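You operate a simulated robot arm through the tools that you are given. There is no shell and no other tool. Be economical: measure what you need, move in short steps, check, and stop when the job is done.

You run a simulated two-armed robot. Do the job below in one go: nothing can be reset, and whatever is moved stays where it is left.

Task
Take the fan wheel off the shaft and lay it beside the jig.
Fine: lock the jig, hold the wheel while you back off its nut, then lift it off; free the jig last. Leave the other wheel.
Where things are to end (x, y in the base frame): fan wheel within 80 mm of [490, -190].

Only the result counts: the job must be done as asked and must still hold three seconds after the hand-in. Knocking over, shifting, dropping, spilling or breaking anything else fails it.

Robot
Two 6-joint arms with two-finger parallel grippers on one trunk, on a base that drives. Base frame: it is fixed to the floor where the robot stands at the start and does not move with it; the origin is under the middle of the robot, x ahead of it, y to its left, z up; the surface under the hand at the start is at about z = 800. Lengths are in mm, angles in rad, forces in N, time in s.
The left shoulder is at the start at [60, 187, 1247], the right one opposite. With the tool pointing down near the work surface each hand reaches from about 100 to 580 mm from the robot's upright axis, wherever it stands, measured 20 degrees to its own side. Places, roughly: lock lever of the jig [500, 0, 900]; silver wheel nut [600, 200, 900]; top of the blue bench [700, 500, 800]. Payload 1.57 kg a hand.
The TCP of each hand is the grasp point between the finger pads, 30 mm short of the fingertips. In the tool frame z runs along the fingers and y along their closing line. Largest opening 110 mm; finger width 24, thickness 12; the body of the gripper, 48 by 112 mm, starts 78 mm behind the TCP.
Orientation is told as [roll, pitch, yaw] about the base's x, y, z axes, in that order, counted from this pose: with the fingers straight down and closing along the base's y, the tool's x points along the base's -x, its y along +y and its z along -z.

Tools
- The arms move only by the tool jog_arm. It takes "left_motion", "right_motion" or both (then of equal length, played together; a hand with none holds still); each is a list of rows, each an object of numbers (a shift or turn left out is 0, a gripper value left out holds the last): "x", "y", "z": the shift along the base's x, y, z in cm; "ax", "ay", "az": the turn, a rotation vector about the base's x, y, z in rad; "jaw": the closure, from 0 (fully open) to 1 (shut). In form: [{"x": .., "y": .., "z": .., "ax": .., "ay": .., "az": .., "jaw": ..}, ...]. A call has 1 to 8 rows; each row shifts and turns the commanded pose from where the row before left it. Each row takes 0.2 s and may step no farther than 50 mm and 0.15 rad from the row before; otherwise, or with a gripper value out of range, the whole call is refused. Where a pose cannot be reached the arm comes as near as it can. A force on the tool above 90 N (or 10 N above the force at the start of the call, whichever is more), or a blocked arm, ends the call early, and 0.2 s more pass. Each finger travels about 153 mm/s and halts on what it meets, pressing with about 43 N; the grip force reading is that of the motor and also rises with nothing between the fingers. The clock runs only during rows and for 0.2 s after the last one: add rows that do not move to give the fingers time. The reply holds the time, the measured pose of the TCP, the force on the tool along the base axes, the opening and the grip force, in the units named above and with some noise, with the torque about the TCP (base axes, N m) and any sound that the robot's microphone picked up.
- Cameras (640 x 400 px; columns grow to the right, rows downward): "scene" is now at [8.2, 8.9, 1778.8]; the picture's right is [0.12, -0.99, 0.00], its down [-0.86, -0.11, -0.50] and it looks along [0.49, 0.06, -0.87] (base axes); focal length 280 px, centre (320, 200). "left" rides on the left gripper at [70, -16, -141] in its tool frame; the picture's right is [0.23, 0.97, 0.00], its down [-0.86, 0.20, -0.48] and it looks along [-0.47, 0.11, 0.88] (tool axes); focal length 222 px, centre (320, 200). "right" rides on the right gripper at [70, 16, -141] in its tool frame; the picture's right is [-0.23, 0.97, 0.00], its down [-0.86, -0.20, -0.48] and it looks along [-0.47, -0.11, 0.88] (tool axes); focal length 222 px, centre (320, 200). There is no depth. A picture from a camera that has moved, and an enlarged one, comes with that camera's place and axes in the base frame and with its lens.
- get_image(camera): a new picture of that camera. The clock stands still meanwhile.
- lift_body(by): slides the trunk up (or, below 0, down) by that many mm; the arms and the scene camera ride with it, the base frame stays. It gives what a move gives, with no picture.
- roll_base(legs): drives the robot by 1 to 6 legs, each [ahead, left, turn to the left] in mm, mm and rad, along the robot's own axes; the way and the turn of a leg run together, so that a leg with both is an arc; at most 1500 mm and 3.142 rad a leg. The arms and the cameras ride along, it lands a little off, and it stops where it bumps. It gives what a move gives.
- pan_tilt(pan, tilt): turns the head with the scene camera to pan (to the left, within 1.501 rad either way) and tilt (down, from -0.506 to 1.204), counted from straight ahead of the robot. It gives what a move gives.
- close_up(camera, box): a new picture of the part [left, top, right, bottom] of that camera's present view, enlarged. The clock stands still meanwhile.
- close_job(): hands the job in; it is judged then, once.

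Work in short steps. Places have to be worked out from the pictures, the camera data and where the tool is seen: move nearer, look again, correct. Check each grasp and each placing, and mend what went wrong. You have 120 turns and 100 pictures in all, those below and enlarged ones among them. Open the grippers and draw the arms clear of the work before you hand the job in, unless the task says otherwise; then end with one line.

The tools are called by a JSON object that holds its "method" and its "body". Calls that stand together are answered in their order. jog_arm: Moves the arms, as the interface text tells. Its arguments: {"type":"object","properties":{"left_motion":{"type":"array"},"right_motion":{"type":"array"}},"required":[]} The other tools are called the same way: lift_body (by) slides the trunk up or down; roll_base (legs) drives the base; pan_tilt (pan, tilt) turns the head that bears the scene camera; get_image (camera) takes a picture; close_up (camera, box) takes an enlarged picture of a part of a camera's view; close_job () hands the job in.

At the start:

```text
time: 0.0
left_tcp_pos: [393.3, 254.4, 1279.8]
left_tcp_rot: [0.0, 0.001, 0.0]
left_contact_force: [0.3, -0.9, 1.1]
left_wrist_torque: [-0.01, 0.0, 0.02]
left_grip_width: 110.1
left_grip_force: 0.1
right_tcp_pos: [456.0, -97.3, 1208.1]
right_tcp_rot: [0.001, 0.001, 0.0]
right_contact_force: [0.4, -0.2, -0.3]
right_wrist_torque: [0.03, 0.0, 0.0]
right_grip_width: 109.7
right_grip_force: 0.1
trunk travel left (down, up): [-875.0, 115.0]
robot x, y, heading: [-1.2, -1.0, 0.001]
head pan, tilt: [0.124, 1.049]
```

scene: 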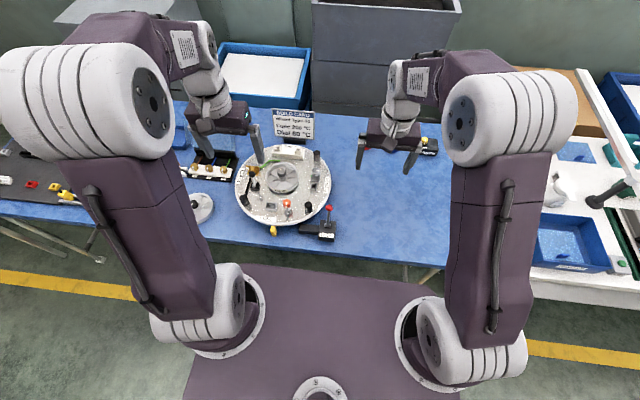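
right: 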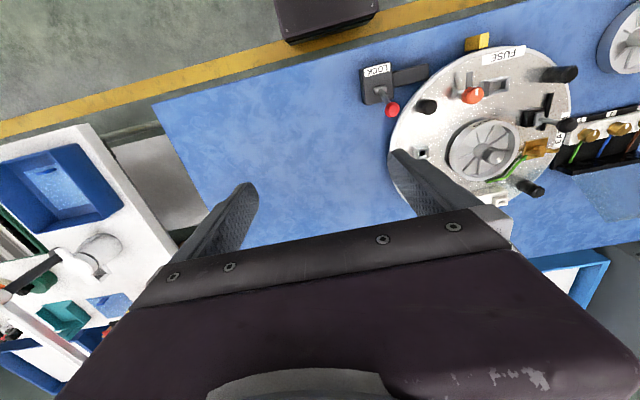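
left: 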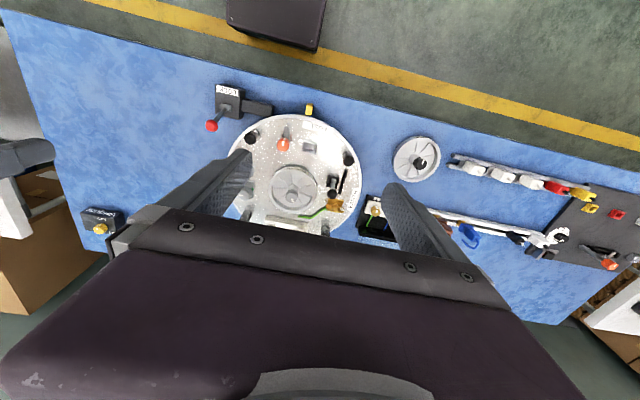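

I start with enlarged views of the jig, the lever and the sign to understand the layout.

{"method": "close_up", "body": {"camera": "scene", "box": [220, 100, 360, 250]}}

{"method": "close_up", "body": {"camera": "right", "box": [340, 30, 640, 220]}}

{"method": "close_up", "body": {"camera": "left", "box": [200, 70, 460, 240]}}

```text
2.67 times, centred on (290, 175) of scene
camera zoom: at [8.2, 8.9, 1778.8], right [0.12, -0.99, 0.0], down [-0.86, -0.11, -0.5], along [0.49, 0.06, -0.87], focal length 747 px, centre (400, 267)
```

zoom: 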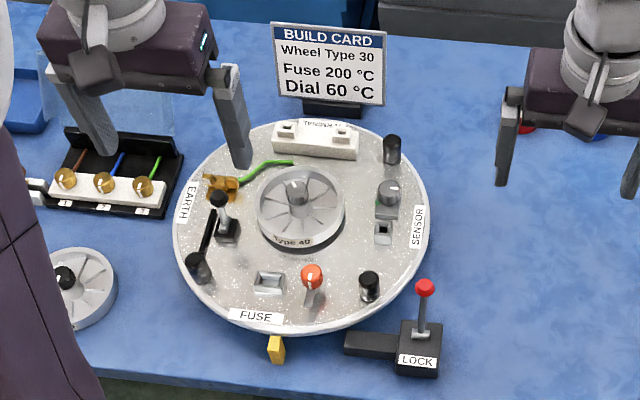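

```text
2.11 times, centred on (490, 125) of right
camera zoom: at [386.3, -79.3, 1348.7], right [0.23, 0.97, 0.0], down [0.86, -0.2, 0.48], along [0.47, -0.11, -0.88], focal length 468 px, centre (-38, 358)
```

zoom: 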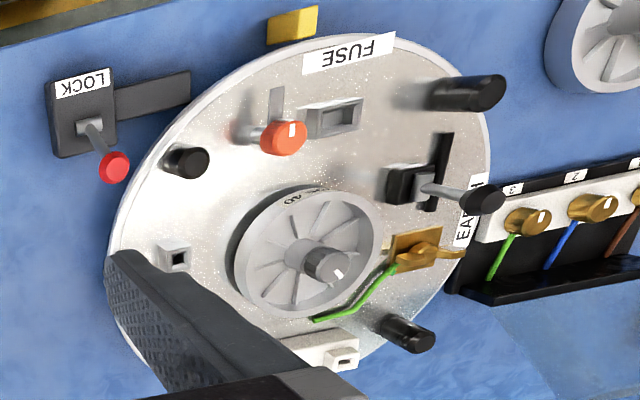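

```text
2.35 times, centred on (330, 155) of left
camera zoom: at [324.5, 239.3, 1419.8], right [-0.23, 0.97, 0.0], down [0.86, 0.2, 0.48], along [0.47, 0.11, -0.88], focal length 523 px, centre (296, 306)
```

zoom: 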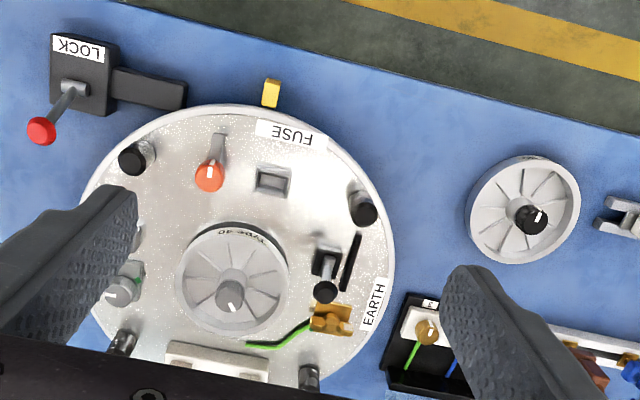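

Centre wheel (Type 40) is near (605, 225), the lock knob near (464, 33, 921) with its pivot near (435, 31, 840). It is out of reach from here, so I drive left and a little ahead.

{"method": "roll_base", "body": {"legs": [[0, 150, 0], [80, 0, 0]]}}

{"method": "pan_tilt", "body": {"pan": 0.1, "tilt": 1.0}}

{"method": "get_image", "body": {"camera": "scene"}}

{"method": "get_image", "body": {"camera": "right"}}

{"method": "get_image", "body": {"camera": "left"}}

```text
time: 2.0
left_tcp_pos: [464.9, 403.9, 1282.1]
left_tcp_rot: [0.002, -0.008, -0.002]
left_contact_force: [-0.6, -0.3, 0.1]
left_wrist_torque: [0.0, -0.1, 0.0]
left_grip_width: 110.3
left_grip_force: 0.1
right_tcp_pos: [529.4, 53.1, 1210.9]
right_tcp_rot: [0.003, -0.007, 0.002]
right_contact_force: [0.0, 0.2, 0.6]
right_wrist_torque: [0.0, -0.04, 0.02]
right_grip_width: 110.0
right_grip_force: 0.1
trunk travel left (down, up): [-875.0, 115.0]
robot x, y, heading: [79.1, 150.1, 0.001]
head pan, tilt: [0.124, 1.049]
```

```text
time: 2.7
left_tcp_pos: [468.5, 404.4, 1280.3]
left_tcp_rot: [0.002, -0.003, 0.0]
left_contact_force: [0.1, 0.1, 0.3]
left_wrist_torque: [-0.02, -0.03, -0.01]
left_grip_width: 110.0
left_grip_force: 0.3
right_tcp_pos: [532.4, 53.1, 1210.3]
right_tcp_rot: [0.0, -0.004, 0.0]
right_contact_force: [0.1, -0.4, 1.1]
right_wrist_torque: [0.0, -0.06, -0.01]
right_grip_width: 110.1
right_grip_force: 0.0
trunk travel left (down, up): [-875.0, 115.0]
robot x, y, heading: [79.6, 150.0, 0.003]
head pan, tilt: [0.099, 1.0]
```

```text
93 pictures are left
camera scene: at [85.7, 157.0, 1782.1], right [0.1, -0.99, 0.0], down [-0.84, -0.08, -0.54], along [0.54, 0.05, -0.84], focal length 280 px, centre (320, 200)
```

scene: 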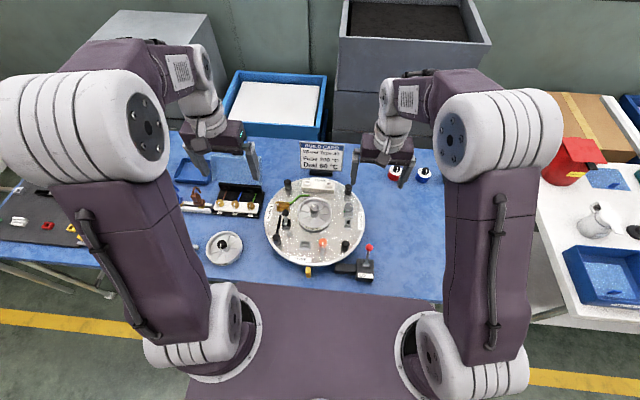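

```text
92 pictures are left
camera right: at [461.6, 70.3, 1350.0], right [0.23, 0.97, 0.0], down [0.85, -0.2, 0.48], along [0.47, -0.11, -0.88], focal length 222 px, centre (320, 200)
```

right: 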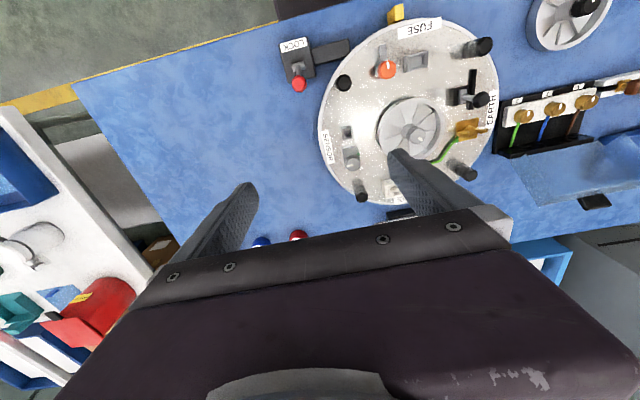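

```text
91 pictures are left
camera left: at [399.6, 388.9, 1421.0], right [-0.23, 0.97, 0.0], down [0.85, 0.2, 0.48], along [0.47, 0.11, -0.88], focal length 222 px, centre (320, 200)
```

left: 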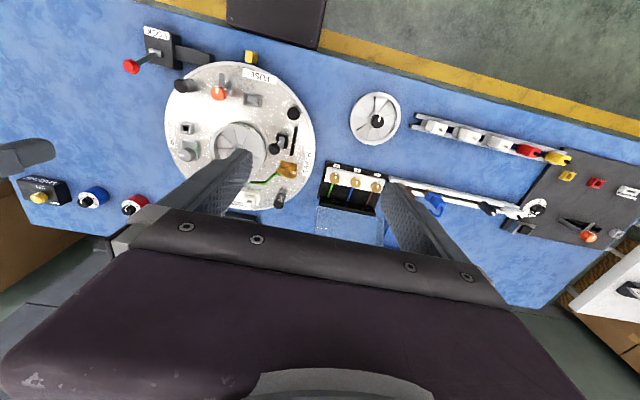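

The base moved fine. I enlarge the jig and the lock from all cameras to fix the heights and shapes.

{"method": "close_up", "body": {"camera": "scene", "box": [290, 180, 400, 290]}}

{"method": "close_up", "body": {"camera": "right", "box": [270, 0, 520, 200]}}

```text
3.64 times, centred on (345, 235) of scene
camera zoom: at [85.7, 157.0, 1782.1], right [0.1, -0.99, 0.0], down [-0.84, -0.08, -0.54], along [0.54, 0.05, -0.84], focal length 1018 px, centre (229, 73)
```

zoom: 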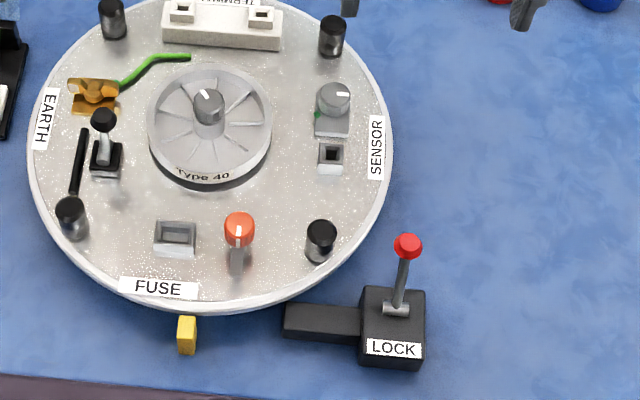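

```text
2.00 times, centred on (395, 100) of right
camera zoom: at [461.6, 70.3, 1350.0], right [0.23, 0.97, 0.0], down [0.85, -0.2, 0.48], along [0.47, -0.11, -0.88], focal length 444 px, centre (170, 400)
```

zoom: 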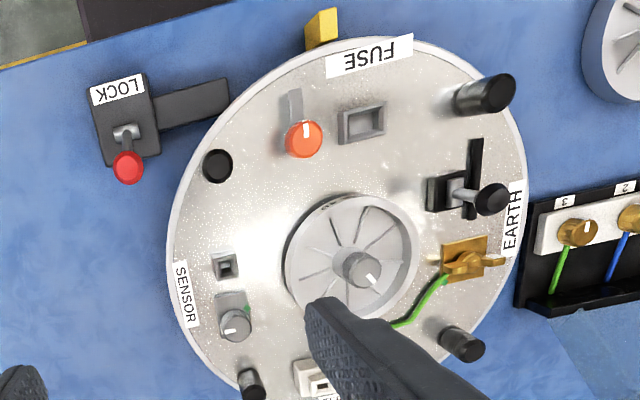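

The lever pivots on a y-axis pin and now leans away from the robot; swinging it toward -x should lock. I bring the right hand, closed, behind (+x of) the red knob.

{"method": "jog_arm", "body": {"right_motion": [{"x": -0.4, "y": -0.4, "z": -4.5, "jaw": 1}, {"x": -0.4, "y": -0.4, "z": -4.5}, {"x": -0.4, "y": -0.4, "z": -4.5}, {"x": -0.4, "y": -0.4, "z": -4.5}, {"x": -0.4, "y": -0.4, "z": -4.5}, {"x": -0.2, "z": -4.5}, {}]}}

{"method": "get_image", "body": {"camera": "right"}}

{"method": "close_up", "body": {"camera": "scene", "box": [290, 180, 400, 290]}}

```text
time: 4.3
left_tcp_pos: [471.5, 405.9, 1280.0]
left_tcp_rot: [0.0, 0.0, -0.002]
left_contact_force: [-0.5, 0.6, 0.2]
left_wrist_torque: [0.0, -0.01, 0.0]
left_grip_width: 109.9
left_grip_force: 0.1
right_tcp_pos: [511.9, 33.1, 938.0]
right_tcp_rot: [0.001, -0.001, 0.001]
right_contact_force: [-0.3, -0.3, -0.6]
right_wrist_torque: [-0.06, 0.02, 0.03]
right_grip_width: 0.0
right_grip_force: 21.3
trunk travel left (down, up): [-875.0, 115.0]
robot x, y, heading: [83.3, 149.9, 0.001]
head pan, tilt: [0.099, 1.0]
```

```text
88 pictures are left
camera right: at [442.4, 50.6, 1078.9], right [0.23, 0.97, 0.0], down [0.86, -0.2, 0.48], along [0.47, -0.11, -0.88], focal length 222 px, centre (320, 200)
```

right: 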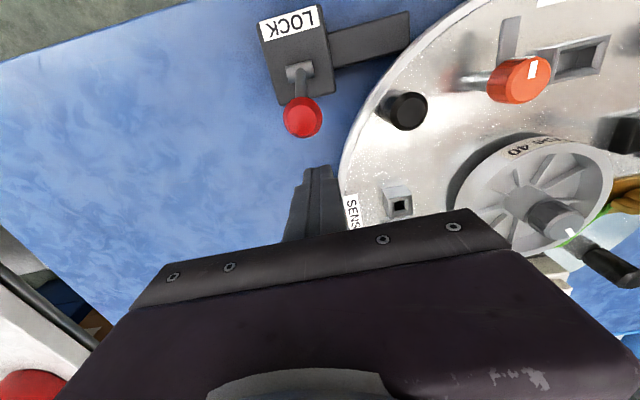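

```text
3.64 times, centred on (345, 235) of scene
camera zoom: at [90.5, 157.8, 1782.1], right [0.1, -0.99, 0.0], down [-0.84, -0.08, -0.54], along [0.54, 0.05, -0.84], focal length 1018 px, centre (229, 73)
```

zoom: 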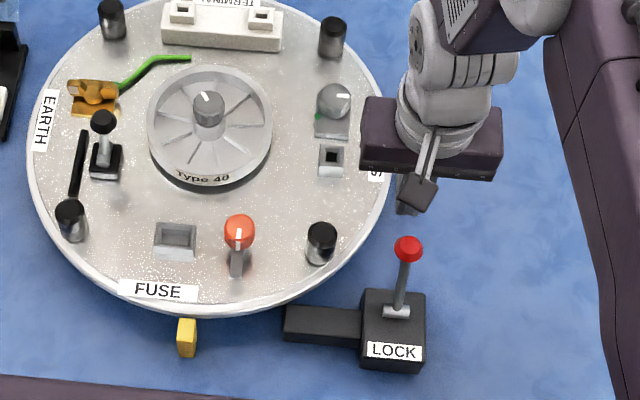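

Finger is aligned with the knob at y≈33. Now I push toward -x in small steps.

{"method": "jog_arm", "body": {"right_motion": [{"x": -1.5}, {"x": -1.5}, {"x": -1.5}, {"x": -1.5}, {"x": -1.5}, {}]}}

{"method": "close_up", "body": {"camera": "scene", "box": [290, 180, 400, 290]}}

```text
time: 5.7
left_tcp_pos: [471.7, 405.5, 1280.1]
left_tcp_rot: [0.0, 0.0, -0.001]
left_contact_force: [-1.4, -0.2, -0.2]
left_wrist_torque: [-0.02, 0.0, 0.03]
left_grip_width: 110.1
left_grip_force: 0.0
right_tcp_pos: [436.8, 33.6, 937.8]
right_tcp_rot: [0.0, 0.0, 0.0]
right_contact_force: [0.4, -0.6, -0.2]
right_wrist_torque: [0.03, 0.01, -0.03]
right_grip_width: 0.0
right_grip_force: 21.4
trunk travel left (down, up): [-875.0, 115.0]
robot x, y, heading: [78.3, 149.8, -0.0]
head pan, tilt: [0.099, 1.0]
```

```text
3.64 times, centred on (345, 235) of scene
camera zoom: at [90.7, 157.6, 1782.1], right [0.1, -0.99, 0.0], down [-0.84, -0.08, -0.54], along [0.54, 0.05, -0.84], focal length 1018 px, centre (229, 73)
```

zoom: 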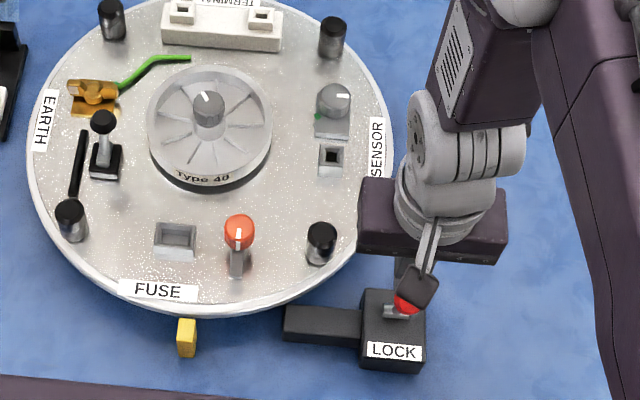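

The lever moved with almost no load. I keep pushing to find its stop.

{"method": "jog_arm", "body": {"right_motion": [{"x": -0.8}, {"x": -0.8}, {"x": -0.8}, {}]}}

{"method": "get_image", "body": {"camera": "right"}}

{"method": "close_up", "body": {"camera": "scene", "box": [290, 180, 400, 290]}}

```text
time: 6.7
left_tcp_pos: [472.4, 405.9, 1280.1]
left_tcp_rot: [0.0, 0.001, 0.0]
left_contact_force: [-0.4, 0.2, 0.1]
left_wrist_torque: [-0.01, 0.03, 0.02]
left_grip_width: 109.9
left_grip_force: 0.0
right_tcp_pos: [414.6, 33.4, 937.8]
right_tcp_rot: [-0.001, -0.001, -0.002]
right_contact_force: [0.4, 0.0, -0.2]
right_wrist_torque: [0.01, 0.01, 0.04]
right_grip_width: 0.0
right_grip_force: 21.8
trunk travel left (down, up): [-875.0, 115.0]
robot x, y, heading: [79.0, 149.6, -0.001]
head pan, tilt: [0.099, 1.0]
```

```text
85 pictures are left
camera right: at [344.4, 50.9, 1079.0], right [0.23, 0.97, 0.0], down [0.86, -0.2, 0.48], along [0.47, -0.11, -0.88], focal length 222 px, centre (320, 200)
```

right: 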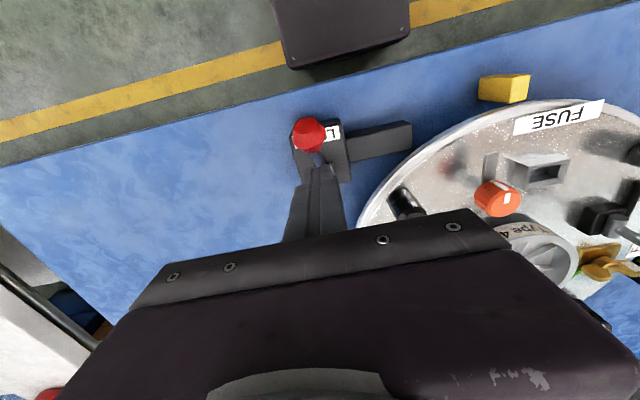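

```text
3.64 times, centred on (345, 235) of scene
camera zoom: at [90.7, 157.6, 1782.1], right [0.1, -0.99, 0.0], down [-0.84, -0.08, -0.54], along [0.54, 0.05, -0.84], focal length 1018 px, centre (229, 73)
```

zoom: 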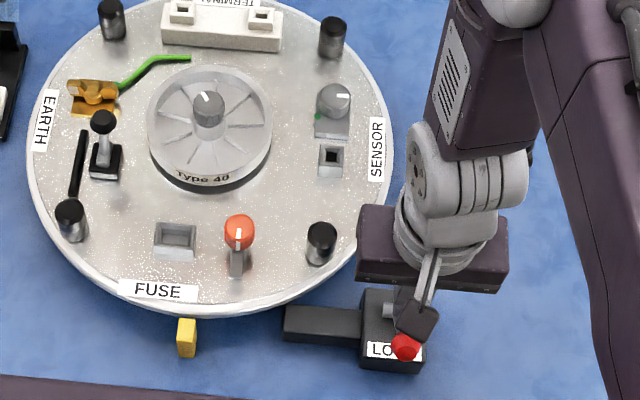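

The lever now leans toward the robot by ~38° with no stop felt yet. I lower slightly and push a bit more.

{"method": "jog_arm", "body": {"right_motion": [{"x": 0.4, "z": -1.5}, {"x": -0.8}, {"x": -0.8}, {"x": -0.8}, {}]}}

{"method": "close_up", "body": {"camera": "scene", "box": [290, 180, 400, 290]}}

```text
time: 7.9
left_tcp_pos: [479.8, 402.7, 1278.4]
left_tcp_rot: [0.001, 0.007, 0.0]
left_contact_force: [-0.2, 0.1, 0.1]
left_wrist_torque: [0.03, -0.01, -0.02]
left_grip_width: 110.1
left_grip_force: 0.1
right_tcp_pos: [410.0, 33.1, 923.4]
right_tcp_rot: [0.01, -0.024, -0.003]
right_contact_force: [53.2, -17.7, 41.0]
right_wrist_torque: [-0.92, -1.12, -0.08]
right_grip_width: 0.2
right_grip_force: 21.8
trunk travel left (down, up): [-875.0, 115.0]
robot x, y, heading: [78.8, 153.9, 0.002]
head pan, tilt: [0.099, 1.0]
```

```text
3.64 times, centred on (345, 235) of scene
camera zoom: at [100.6, 154.1, 1782.5], right [0.1, -0.99, 0.0], down [-0.84, -0.08, -0.54], along [0.53, 0.06, -0.84], focal length 1018 px, centre (229, 73)
```

zoom: 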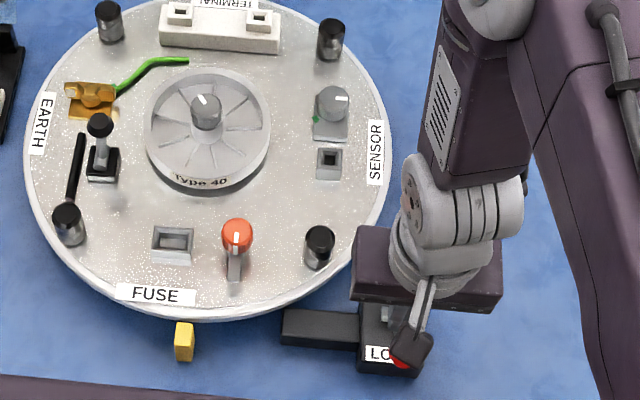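

53 N: the lever is at its stop, lying over the "LOCK" label. I back off and raise, then look again.

{"method": "jog_arm", "body": {"right_motion": [{"x": 1.5}, {"x": 2.0, "z": 2}, {"z": 5}, {"z": 5}, {"z": 5}, {}]}}

{"method": "close_up", "body": {"camera": "scene", "box": [290, 180, 400, 290]}}

{"method": "get_image", "body": {"camera": "right"}}

```text
time: 9.3
left_tcp_pos: [472.9, 405.3, 1280.4]
left_tcp_rot: [0.002, 0.0, 0.0]
left_contact_force: [-0.4, -1.4, 0.0]
left_wrist_torque: [0.0, 0.02, 0.0]
left_grip_width: 110.2
left_grip_force: 0.0
right_tcp_pos: [430.5, 32.9, 1092.1]
right_tcp_rot: [0.001, 0.001, 0.001]
right_contact_force: [1.0, 0.2, 0.0]
right_wrist_torque: [-0.01, 0.0, 0.01]
right_grip_width: 0.0
right_grip_force: 21.4
trunk travel left (down, up): [-875.0, 115.0]
robot x, y, heading: [78.8, 150.9, -0.002]
head pan, tilt: [0.099, 1.0]
```

```text
3.64 times, centred on (345, 235) of scene
camera zoom: at [91.8, 157.3, 1782.1], right [0.1, -0.99, 0.0], down [-0.84, -0.08, -0.54], along [0.54, 0.05, -0.84], focal length 1018 px, centre (229, 73)
```

zoom: 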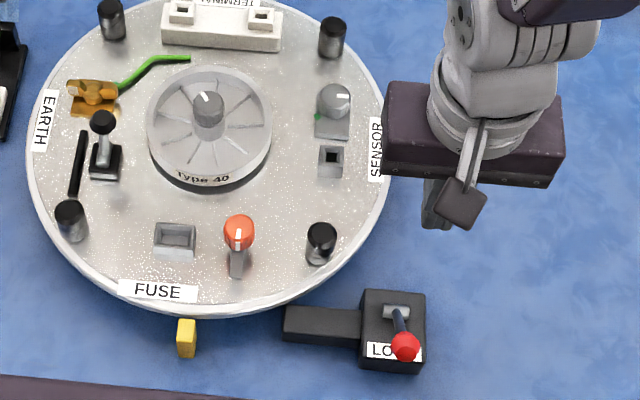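

```text
81 pictures are left
camera right: at [360.5, 50.3, 1233.1], right [0.23, 0.97, 0.0], down [0.86, -0.2, 0.48], along [0.46, -0.11, -0.88], focal length 222 px, centre (320, 200)
```

right: 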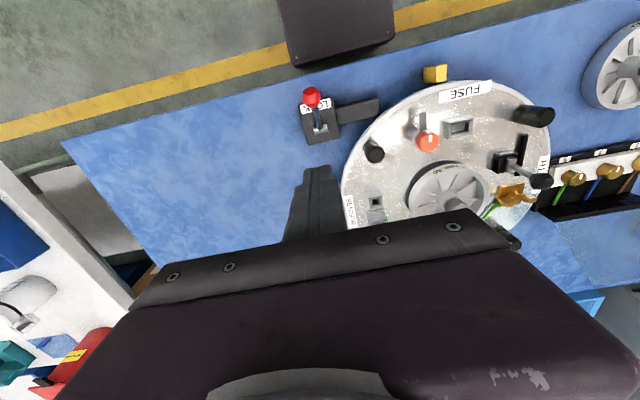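

The jig is locked. Next I need the exact geometry of the wheel, so I bring the left hand camera nearer (jaw closed for visibility).

{"method": "jog_arm", "body": {"left_motion": [{"x": 0.6, "y": -1.5, "z": -4.4, "jaw": 1}, {"x": 0.6, "y": -1.5, "z": -4.4}, {"x": 0.6, "y": -1.5, "z": -4.4}, {"x": 0.6, "y": -1.5, "z": -4.4}, {"x": 0.4, "y": -1.5, "z": -4.4}, {}]}}

{"method": "close_up", "body": {"camera": "left", "box": [130, 90, 330, 250]}}

{"method": "get_image", "body": {"camera": "left"}}

```text
time: 10.7
left_tcp_pos: [500.3, 330.3, 1059.4]
left_tcp_rot: [0.0, -0.001, 0.001]
left_contact_force: [0.5, 0.7, 0.4]
left_wrist_torque: [0.02, -0.01, 0.02]
left_grip_width: 0.0
left_grip_force: 21.6
right_tcp_pos: [429.7, 34.2, 1093.0]
right_tcp_rot: [0.0, 0.0, 0.001]
right_contact_force: [0.1, 0.0, 0.3]
right_wrist_torque: [0.0, -0.03, -0.02]
right_grip_width: 0.0
right_grip_force: 21.6
trunk travel left (down, up): [-875.0, 115.0]
robot x, y, heading: [77.9, 151.7, 0.005]
head pan, tilt: [0.099, 1.0]
```

```text
2.50 times, centred on (230, 170) of left
camera zoom: at [432.1, 314.0, 1199.5], right [-0.23, 0.97, 0.0], down [0.85, 0.2, 0.48], along [0.47, 0.11, -0.88], focal length 555 px, centre (545, 275)
```

zoom: 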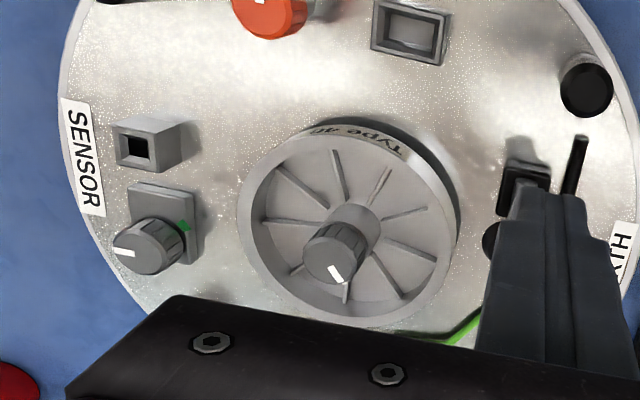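

```text
79 pictures are left
camera left: at [432.1, 314.0, 1199.5], right [-0.23, 0.97, 0.0], down [0.85, 0.2, 0.48], along [0.47, 0.11, -0.88], focal length 222 px, centre (320, 200)
```

left: 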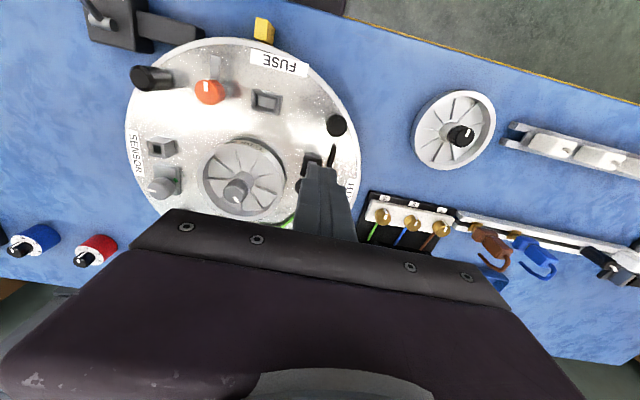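

The wheel is a rim with a recessed, finned dish, ~122 mm across (too wide to span), so I must pinch the rim wall. I take sharper close-ups to see depth and fin layout.

{"method": "close_up", "body": {"camera": "left", "box": [195, 130, 285, 222]}}

{"method": "close_up", "body": {"camera": "scene", "box": [300, 192, 350, 237]}}

```text
4.35 times, centred on (240, 176) of left
camera zoom: at [432.1, 314.0, 1199.5], right [-0.23, 0.97, 0.0], down [0.85, 0.2, 0.48], along [0.47, 0.11, -0.88], focal length 966 px, centre (668, 304)
```

zoom: 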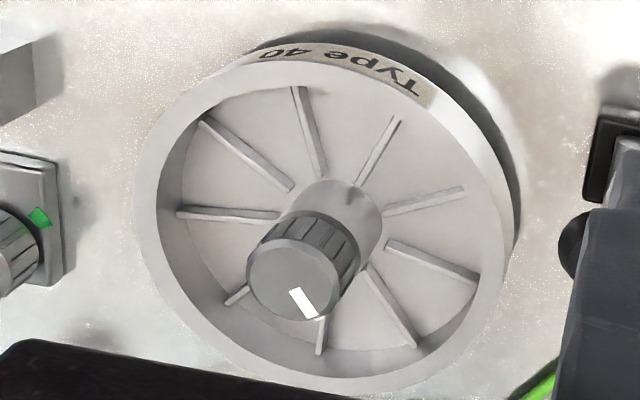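

```text
8.89 times, centred on (325, 214) of scene
camera zoom: at [90.0, 157.9, 1782.1], right [0.1, -0.99, 0.0], down [-0.84, -0.08, -0.54], along [0.54, 0.05, -0.84], focal length 2489 px, centre (276, 71)
```

zoom: 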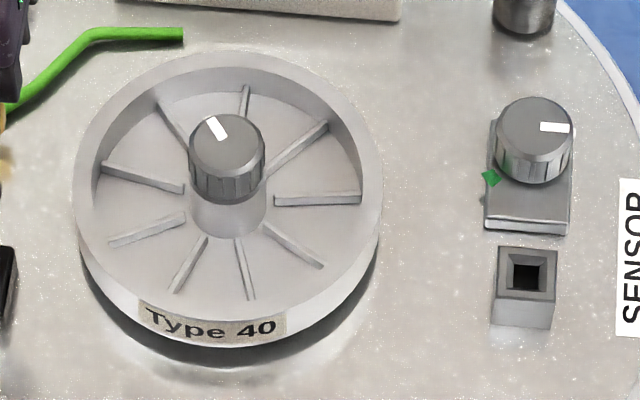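

Rim top ≈ 893, nut top ≈ 925, axis ≈ (598, 230); the dish is ~18 mm deep with low fins. Plan: right hand, pitched ~40° (leaning back to the robot), pinches the rim at its -y side; left turns the nut. I first tilt and move the right hand high up, and pull the left aside.

{"method": "jog_arm", "body": {"right_motion": [{"x": 1, "y": 2.76, "ay": -0.14, "jaw": 0.636}, {"x": 1, "y": 2.76, "ay": -0.14}, {"x": 1, "y": 2.76, "ay": -0.14}, {"x": 1, "y": 2.76, "ay": -0.14}, {"x": 1, "y": 2.76, "ay": -0.14}, {}], "left_motion": [{"y": 2, "z": 1}, {"y": 2, "z": 1}, {"y": 2, "z": 1}, {"y": 2, "z": 1}, {}, {}]}}

{"method": "get_image", "body": {"camera": "right"}}

{"method": "get_image", "body": {"camera": "scene"}}

```text
time: 12.1
left_tcp_pos: [500.2, 410.2, 1099.3]
left_tcp_rot: [0.003, 0.0, 0.001]
left_contact_force: [0.2, -0.2, 0.8]
left_wrist_torque: [-0.01, 0.02, 0.0]
left_grip_width: 0.1
left_grip_force: 21.5
right_tcp_pos: [469.5, 134.6, 1091.9]
right_tcp_rot: [-0.04, -0.566, 0.001]
right_contact_force: [0.1, 0.1, 1.3]
right_wrist_torque: [-0.04, -0.02, 0.02]
right_grip_width: 40.1
right_grip_force: 0.1
right hand out of reach, approached as far as the arm can: row 2, 3
trunk travel left (down, up): [-875.0, 115.0]
robot x, y, heading: [79.2, 150.4, -0.002]
head pan, tilt: [0.099, 1.0]
```

```text
76 pictures are left
camera right: at [335.8, 158.2, 1172.8], right [0.21, 0.97, 0.09], down [0.46, -0.18, 0.87], along [0.86, -0.14, -0.49], focal length 222 px, centre (320, 200)
```

right: 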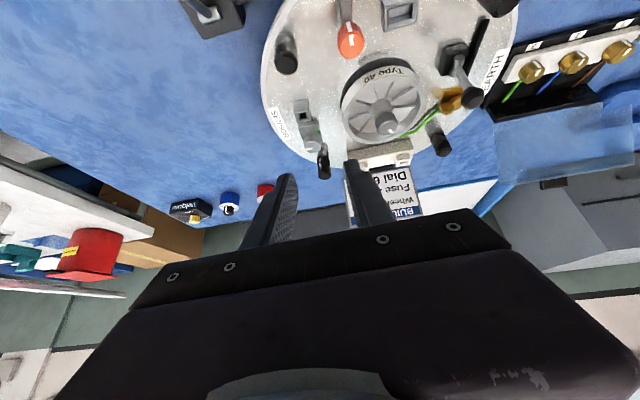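

```text
75 pictures are left
camera scene: at [91.1, 155.9, 1782.1], right [0.1, -0.99, 0.0], down [-0.84, -0.08, -0.54], along [0.54, 0.05, -0.84], focal length 280 px, centre (320, 200)
```

scene: 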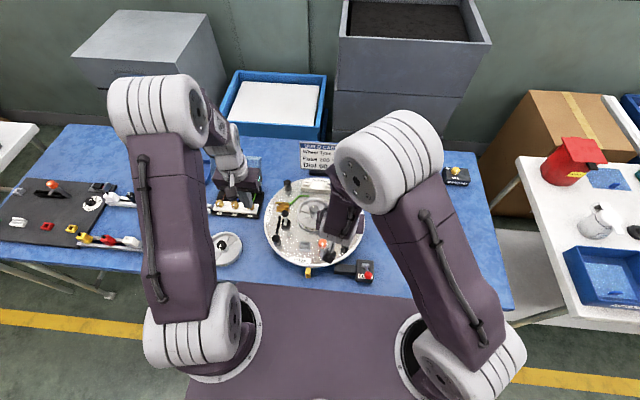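

The arm was at a limit close in; it stands at pitch -0.57. I move on farther out and finish the tilt there.

{"method": "jog_arm", "body": {"right_motion": [{"x": 2.5, "y": 1.2, "z": -1.5}, {"x": 2.5, "y": 1.3, "z": -1.5}, {"x": 2, "y": 1.2, "z": -1.5, "ax": 0.02, "ay": -0.07}, {"x": 0, "ax": 0.02, "ay": -0.07}, {}]}}

{"method": "get_image", "body": {"camera": "right"}}

```text
time: 13.3
left_tcp_pos: [500.7, 410.5, 1099.0]
left_tcp_rot: [0.0, 0.0, 0.0]
left_contact_force: [1.0, -1.0, -0.3]
left_wrist_torque: [0.01, 0.02, -0.01]
left_grip_width: 0.1
left_grip_force: 21.4
right_tcp_pos: [539.5, 172.5, 1047.2]
right_tcp_rot: [0.008, -0.706, -0.03]
right_contact_force: [-0.4, -0.2, -0.2]
right_wrist_torque: [0.07, 0.0, 0.01]
right_grip_width: 39.8
right_grip_force: 0.1
trunk travel left (down, up): [-875.0, 115.0]
robot x, y, heading: [78.5, 148.2, 0.0]
head pan, tilt: [0.099, 1.0]
```

```text
74 pictures are left
camera right: at [395.3, 193.5, 1109.2], right [0.2, 0.97, 0.15], down [0.34, -0.21, 0.92], along [0.92, -0.13, -0.37], focal length 222 px, centre (320, 200)
```

right: 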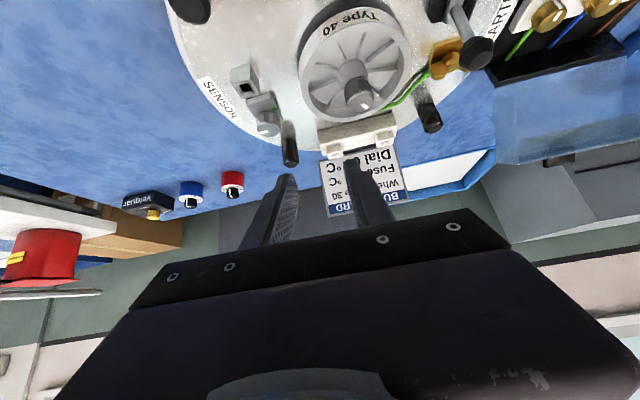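

Pose achieved. I descend to just above the rim and check.

{"method": "jog_arm", "body": {"right_motion": [{"x": 1, "z": -3.5, "az": 0.03}, {"x": 1, "z": -3.5}, {"x": 1, "z": -3}, {"x": 1}, {}]}}

{"method": "get_image", "body": {"camera": "right"}}

{"method": "close_up", "body": {"camera": "scene", "box": [270, 170, 370, 250]}}

{"method": "get_image", "body": {"camera": "left"}}

```text
time: 14.5
left_tcp_pos: [502.4, 410.0, 1099.0]
left_tcp_rot: [0.001, -0.001, 0.0]
left_contact_force: [-0.2, -0.3, -0.2]
left_wrist_torque: [-0.01, 0.04, -0.02]
left_grip_width: 0.0
left_grip_force: 21.0
right_tcp_pos: [582.4, 176.3, 948.3]
right_tcp_rot: [0.008, -0.703, 0.002]
right_contact_force: [-0.8, -0.3, 1.0]
right_wrist_torque: [-0.01, 0.03, -0.02]
right_grip_width: 40.1
right_grip_force: 0.0
right hand out of reach, approached as far as the arm can: row 1
trunk travel left (down, up): [-875.0, 115.0]
robot x, y, heading: [77.5, 149.5, 0.003]
head pan, tilt: [0.099, 1.0]
```

```text
73 pictures are left
camera right: at [437.5, 192.8, 1010.0], right [0.17, 0.97, 0.15], down [0.34, -0.2, 0.92], along [0.92, -0.1, -0.37], focal length 222 px, centre (320, 200)
```

right: 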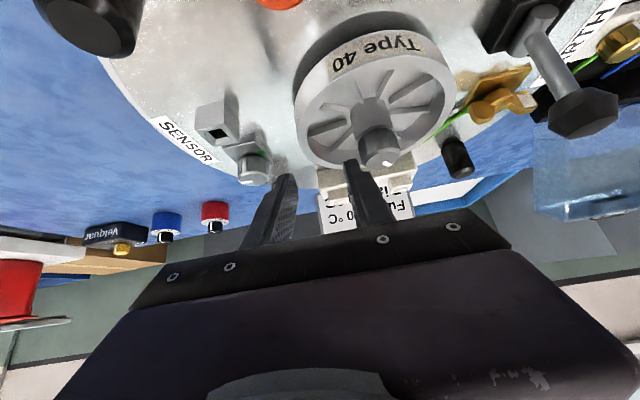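

```text
5.00 times, centred on (320, 210) of scene
camera zoom: at [90.7, 157.8, 1782.1], right [0.1, -0.99, 0.0], down [-0.84, -0.08, -0.54], along [0.54, 0.05, -0.84], focal length 1400 px, centre (320, 150)
```

zoom: 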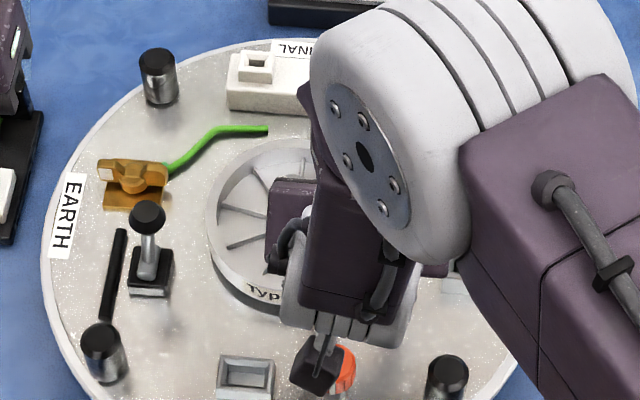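

```text
71 pictures are left
camera left: at [432.0, 394.3, 1239.1], right [-0.23, 0.97, 0.0], down [0.85, 0.2, 0.48], along [0.47, 0.11, -0.88], focal length 222 px, centre (320, 200)
```

left: 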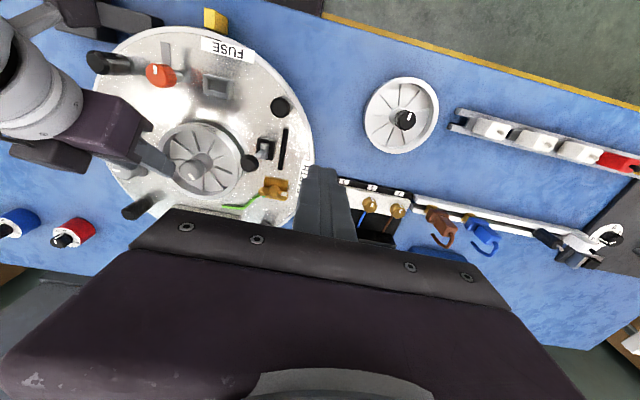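

Fingers straddle the rim from above, slightly inward. I shift -3 mm in y, +4 mm in x and descend ~37 mm, then check before closing.

{"method": "jog_arm", "body": {"right_motion": [{"x": 0.2, "y": -0.3, "z": -1.3}, {"x": 0.1, "z": -1.2}, {"x": 0.1, "z": -1.2}, {}]}}

{"method": "get_image", "body": {"camera": "right"}}

{"method": "close_up", "body": {"camera": "left", "box": [80, 80, 300, 220]}}

```text
time: 15.5
left_tcp_pos: [501.4, 408.9, 1099.3]
left_tcp_rot: [0.0, -0.001, 0.002]
left_contact_force: [0.0, 0.3, -1.0]
left_wrist_torque: [0.01, -0.03, -0.01]
left_grip_width: 0.2
left_grip_force: 21.9
right_tcp_pos: [585.8, 172.8, 911.4]
right_tcp_rot: [0.009, -0.703, 0.0]
right_contact_force: [0.2, 0.4, 0.0]
right_wrist_torque: [-0.03, 0.03, 0.02]
right_grip_width: 39.8
right_grip_force: 0.1
trunk travel left (down, up): [-875.0, 115.0]
robot x, y, heading: [83.1, 153.1, -0.007]
head pan, tilt: [0.099, 1.0]
```

```text
70 pictures are left
camera right: at [441.3, 189.1, 973.1], right [0.17, 0.97, 0.15], down [0.34, -0.2, 0.92], along [0.92, -0.1, -0.37], focal length 222 px, centre (320, 200)
```

right: 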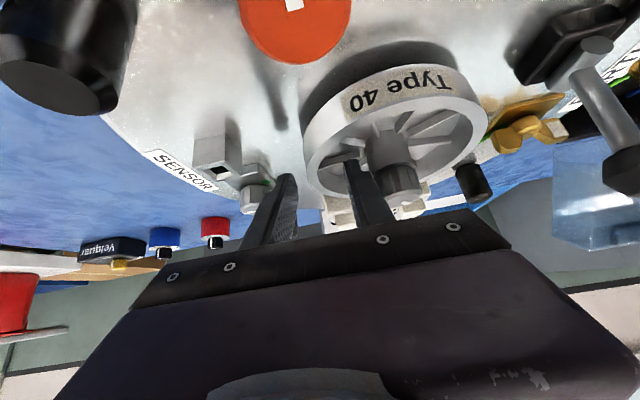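

```text
2.86 times, centred on (190, 150) of left
camera zoom: at [432.1, 394.1, 1239.1], right [-0.23, 0.97, 0.0], down [0.85, 0.2, 0.48], along [0.47, 0.11, -0.88], focal length 635 px, centre (691, 343)
```

zoom: 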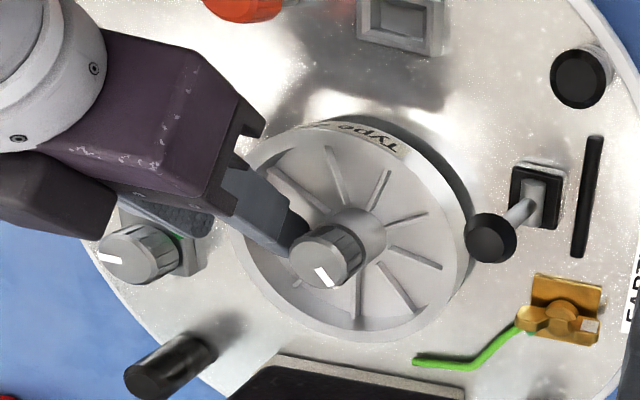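

Inner finger is in the dish, outer one outside the rim. I close the right jaw.

{"method": "jog_arm", "body": {"right_motion": [{"jaw": 1}, {}, {}]}}

{"method": "get_image", "body": {"camera": "right"}}

{"method": "close_up", "body": {"camera": "left", "box": [80, 80, 300, 220]}}

```text
time: 16.3
left_tcp_pos: [500.4, 409.3, 1100.0]
left_tcp_rot: [0.0, 0.0, 0.001]
left_contact_force: [0.1, 0.7, -0.1]
left_wrist_torque: [0.0, -0.01, 0.02]
left_grip_width: 0.2
left_grip_force: 21.4
right_tcp_pos: [586.1, 171.6, 910.7]
right_tcp_rot: [0.01, -0.704, -0.001]
right_contact_force: [-1.2, -4.7, 1.0]
right_wrist_torque: [-0.4, -0.1, 0.1]
right_grip_width: 15.4
right_grip_force: 30.9
trunk travel left (down, up): [-875.0, 115.0]
robot x, y, heading: [76.8, 148.8, -0.003]
head pan, tilt: [0.099, 1.0]
```

```text
68 pictures are left
camera right: at [441.1, 188.2, 973.2], right [0.17, 0.97, 0.15], down [0.34, -0.2, 0.92], along [0.92, -0.1, -0.37], focal length 222 px, centre (320, 200)
```

right: 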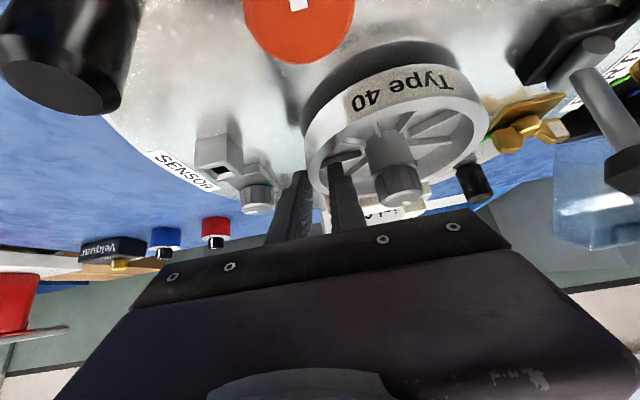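

```text
2.86 times, centred on (190, 150) of left
camera zoom: at [432.0, 393.2, 1239.3], right [-0.23, 0.97, 0.0], down [0.85, 0.2, 0.48], along [0.47, 0.11, -0.88], focal length 635 px, centre (691, 343)
```

zoom: 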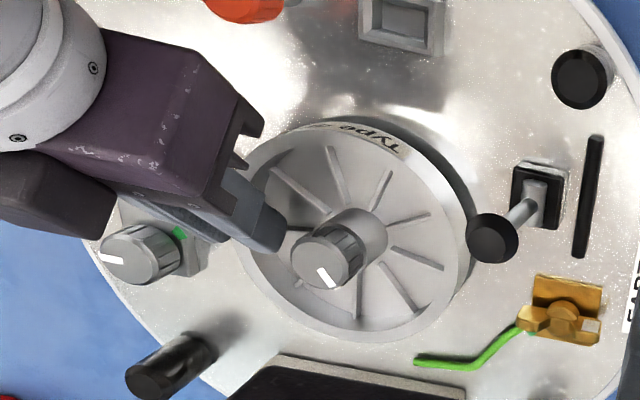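

Grip on the rim is firm (15 mm, 31 N). Now I yaw the left hand to -1.57 (away from the works) so it can later unscrew counter-clockwise over a wide range.

{"method": "jog_arm", "body": {"left_motion": [{"az": -0.15, "jaw": 0.45}, {"az": -0.15}, {"az": -0.15}, {"az": -0.15}, {"az": -0.15}, {"az": -0.15}, {"az": -0.15}, {"az": -0.15}]}}

{"method": "jog_arm", "body": {"left_motion": [{"az": -0.13, "x": 2, "y": -3}, {"az": -0.12, "x": 2, "y": -4}, {"az": -0.12, "x": 2, "y": -4}, {"x": 2, "y": -4}, {"x": 1.9, "y": -3}, {}]}}

{"method": "get_image", "body": {"camera": "left"}}

{"method": "get_image", "body": {"camera": "scene"}}

```text
time: 18.1
left_tcp_pos: [499.9, 409.3, 1099.7]
left_tcp_rot: [0.0, -0.001, -1.202]
left_contact_force: [-0.2, 0.2, 0.0]
left_wrist_torque: [-0.03, -0.02, 0.01]
left_grip_width: 60.7
left_grip_force: 0.0
right_tcp_pos: [585.9, 172.1, 911.0]
right_tcp_rot: [0.009, -0.704, 0.001]
right_contact_force: [-1.6, -6.1, -1.3]
right_wrist_torque: [-0.41, 0.06, 0.05]
right_grip_width: 15.2
right_grip_force: 30.7
trunk travel left (down, up): [-875.0, 115.0]
robot x, y, heading: [81.7, 147.7, -0.001]
head pan, tilt: [0.099, 1.0]
```

```text
time: 19.5
left_tcp_pos: [599.8, 229.4, 1098.0]
left_tcp_rot: [-0.001, -0.001, -1.569]
left_contact_force: [0.9, -0.3, 0.2]
left_wrist_torque: [-0.01, -0.01, 0.02]
left_grip_width: 60.7
left_grip_force: 0.0
right_tcp_pos: [585.7, 171.3, 910.1]
right_tcp_rot: [0.009, -0.702, -0.001]
right_contact_force: [-3.1, -7.4, 0.0]
right_wrist_torque: [-0.4, 0.18, 0.05]
right_grip_width: 15.2
right_grip_force: 30.9
trunk travel left (down, up): [-875.0, 115.0]
robot x, y, heading: [81.4, 149.2, -0.0]
head pan, tilt: [0.099, 1.0]
```

```text
66 pictures are left
camera left: at [584.6, 299.4, 1239.0], right [0.97, 0.23, 0.0], down [0.2, -0.86, 0.48], along [0.11, -0.47, -0.88], focal length 222 px, centre (320, 200)
```

left: 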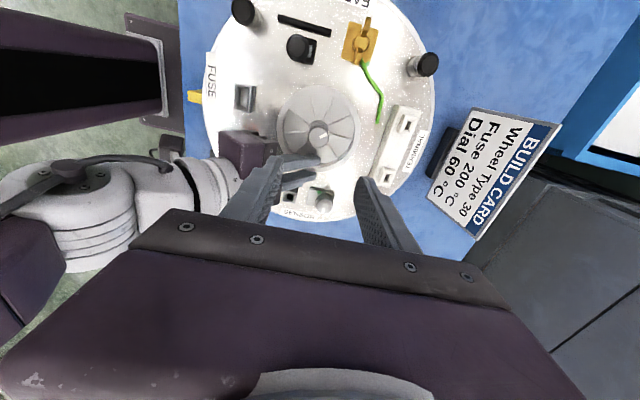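

```text
65 pictures are left
camera scene: at [90.4, 156.3, 1782.1], right [0.1, -0.99, 0.0], down [-0.84, -0.08, -0.54], along [0.54, 0.05, -0.84], focal length 280 px, centre (320, 200)
```

scene: 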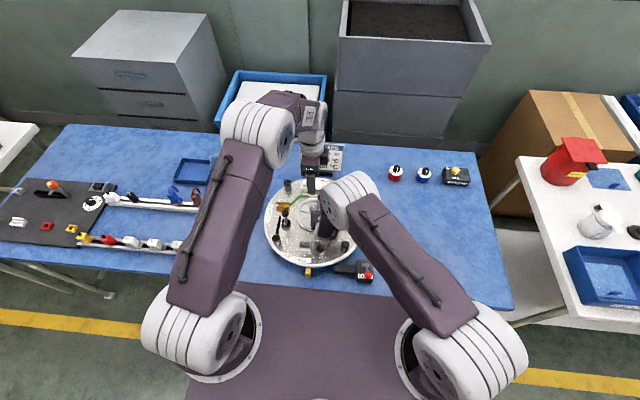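

Hand is above the nut, which shows at about (597.5, 233). I descend part way and look.

{"method": "jog_arm", "body": {"left_motion": [{"z": -4, "x": -0.1, "y": 0.2}, {"z": -4}, {"z": -3.5}, {}]}}

{"method": "get_image", "body": {"camera": "left"}}

```text
time: 20.5
left_tcp_pos: [598.6, 231.9, 984.4]
left_tcp_rot: [0.0, 0.001, -1.569]
left_contact_force: [-0.1, -1.1, -0.7]
left_wrist_torque: [-0.03, 0.01, 0.0]
left_grip_width: 60.5
left_grip_force: 0.1
right_tcp_pos: [585.7, 172.0, 910.6]
right_tcp_rot: [0.011, -0.705, 0.0]
right_contact_force: [-3.4, -5.6, 0.7]
right_wrist_torque: [-0.41, 0.16, 0.06]
right_grip_width: 15.4
right_grip_force: 30.9
trunk travel left (down, up): [-875.0, 115.0]
robot x, y, heading: [79.6, 152.5, -0.002]
head pan, tilt: [0.099, 1.0]
```

```text
64 pictures are left
camera left: at [583.2, 301.9, 1124.3], right [0.97, 0.23, 0.0], down [0.2, -0.86, 0.48], along [0.11, -0.47, -0.88], focal length 222 px, centre (320, 200)
```

left: 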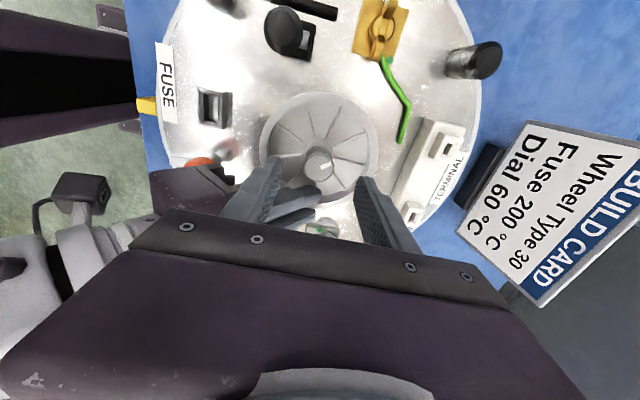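

Rays suggest nut top nearer z≈912 and y≈232. I go lower with open fingers and recheck.

{"method": "jog_arm", "body": {"left_motion": [{"z": -1.5}, {"z": -1.5}, {}]}}

{"method": "close_up", "body": {"camera": "left", "box": [220, 80, 420, 240]}}

{"method": "get_image", "body": {"camera": "right"}}

```text
time: 21.3
left_tcp_pos: [599.0, 231.6, 954.3]
left_tcp_rot: [0.0, 0.001, -1.57]
left_contact_force: [2.7, 0.3, 1.0]
left_wrist_torque: [0.0, 0.18, 0.04]
left_grip_width: 58.1
left_grip_force: 0.0
right_tcp_pos: [586.3, 172.3, 910.4]
right_tcp_rot: [0.011, -0.704, -0.002]
right_contact_force: [-4.1, -5.9, 0.1]
right_wrist_torque: [-0.48, -0.26, 0.12]
right_grip_width: 15.2
right_grip_force: 31.1
trunk travel left (down, up): [-875.0, 115.0]
robot x, y, heading: [78.2, 153.2, 0.003]
head pan, tilt: [0.099, 1.0]
```

```text
2.50 times, centred on (320, 160) of left
camera zoom: at [582.8, 301.3, 1094.8], right [0.97, 0.23, 0.0], down [0.2, -0.86, 0.48], along [0.11, -0.47, -0.88], focal length 555 px, centre (320, 300)
```

zoom: 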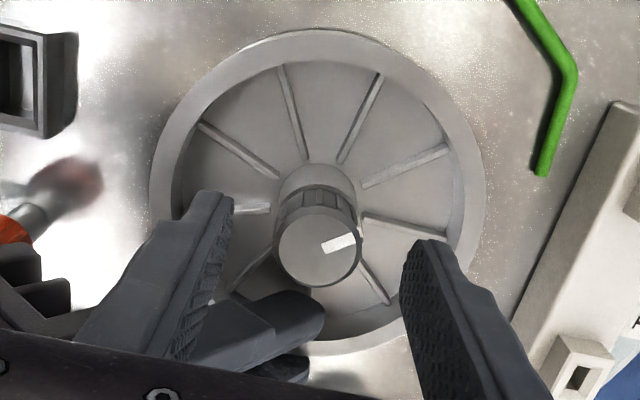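

```text
62 pictures are left
camera right: at [441.1, 188.3, 973.4], right [0.17, 0.97, 0.15], down [0.34, -0.2, 0.92], along [0.92, -0.1, -0.37], focal length 222 px, centre (320, 200)
```

right: 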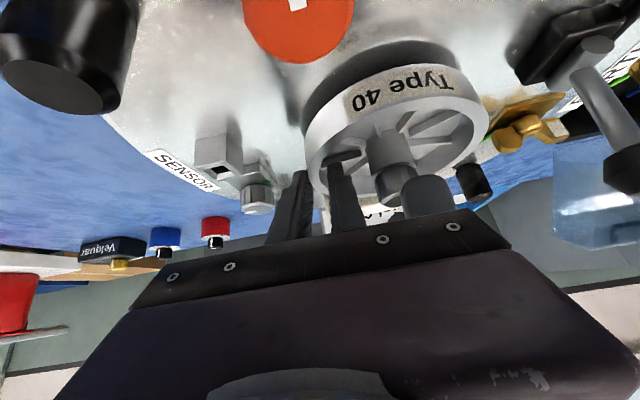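

From this view: axis ≈ (598, 229.4), nut spans z ≈ 901–928, diameter ~29. One left finger touched the right gripper's body because of the wide opening, so I narrow to ~42 mm, then go down to TCP z≈937.

{"method": "jog_arm", "body": {"left_motion": [{"jaw": 0.62}, {"x": -0.05, "y": -0.2, "z": -0.8}, {"z": -0.9}, {}]}}

{"method": "close_up", "body": {"camera": "left", "box": [220, 80, 420, 240]}}

```text
time: 22.3
left_tcp_pos: [597.3, 229.7, 937.7]
left_tcp_rot: [0.001, 0.0, -1.569]
left_contact_force: [-0.4, 0.7, -0.6]
left_wrist_torque: [0.04, 0.02, 0.0]
left_grip_width: 42.0
left_grip_force: 0.1
right_tcp_pos: [585.8, 172.0, 910.8]
right_tcp_rot: [0.011, -0.703, 0.0]
right_contact_force: [-1.6, -5.8, 0.2]
right_wrist_torque: [-0.37, 0.05, 0.02]
right_grip_width: 15.0
right_grip_force: 30.9
trunk travel left (down, up): [-875.0, 115.0]
robot x, y, heading: [81.5, 153.6, -0.001]
head pan, tilt: [0.099, 1.0]
```

```text
2.50 times, centred on (320, 160) of left
camera zoom: at [581.9, 299.6, 1078.1], right [0.97, 0.23, 0.0], down [0.2, -0.86, 0.48], along [0.11, -0.47, -0.88], focal length 555 px, centre (320, 300)
```

zoom: 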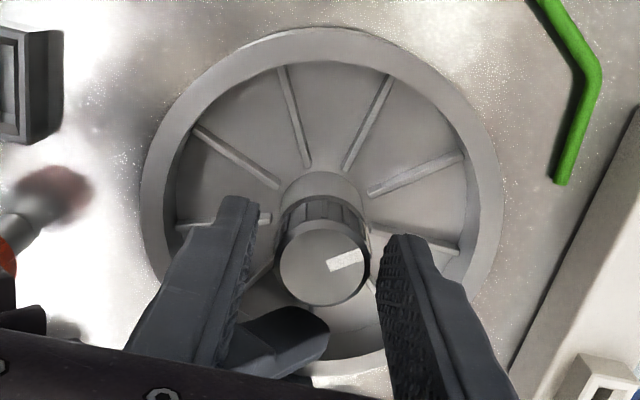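

The nut sits between the pads, free of contact. I close on it and try a first counter-clockwise turn.

{"method": "jog_arm", "body": {"left_motion": [{"jaw": 1}, {}, {}]}}

{"method": "jog_arm", "body": {"left_motion": [{"az": 0.12}, {"az": 0.12}, {"az": 0.12}, {"az": 0.12}, {}]}}

{"method": "close_up", "body": {"camera": "left", "box": [220, 80, 420, 240]}}

```text
time: 23.1
left_tcp_pos: [598.0, 228.7, 937.7]
left_tcp_rot: [0.001, 0.0, -1.57]
left_contact_force: [10.5, 1.5, -5.8]
left_wrist_torque: [0.49, -0.04, 0.02]
left_grip_width: 28.7
left_grip_force: 39.0
right_tcp_pos: [587.0, 173.2, 910.6]
right_tcp_rot: [0.011, -0.705, 0.002]
right_contact_force: [-9.9, -7.5, 9.7]
right_wrist_torque: [-0.38, -0.22, 0.31]
right_grip_width: 15.0
right_grip_force: 30.9
trunk travel left (down, up): [-875.0, 115.0]
robot x, y, heading: [81.9, 149.1, -0.005]
head pan, tilt: [0.099, 1.0]
```

```text
time: 24.3
left_tcp_pos: [596.4, 232.4, 936.5]
left_tcp_rot: [-0.002, 0.003, -1.085]
left_contact_force: [-3.6, 26.2, 7.3]
left_wrist_torque: [0.85, 0.14, 0.04]
left_grip_width: 28.7
left_grip_force: 38.8
right_tcp_pos: [586.1, 170.3, 910.7]
right_tcp_rot: [0.007, -0.705, -0.001]
right_contact_force: [3.5, -24.4, 0.4]
right_wrist_torque: [-0.28, -0.03, -0.49]
right_grip_width: 14.8
right_grip_force: 30.8
trunk travel left (down, up): [-875.0, 115.0]
robot x, y, heading: [76.2, 147.5, 0.002]
head pan, tilt: [0.099, 1.0]
```

```text
2.50 times, centred on (320, 160) of left
camera zoom: at [550.3, 286.1, 1078.0], right [0.76, 0.65, 0.0], down [0.58, -0.66, 0.48], along [0.31, -0.36, -0.88], focal length 555 px, centre (320, 300)
```

zoom: 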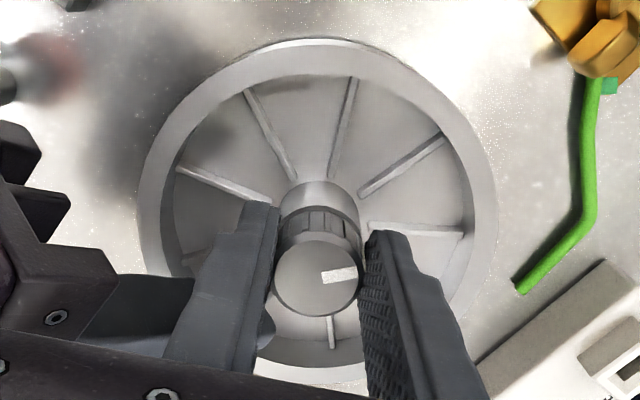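

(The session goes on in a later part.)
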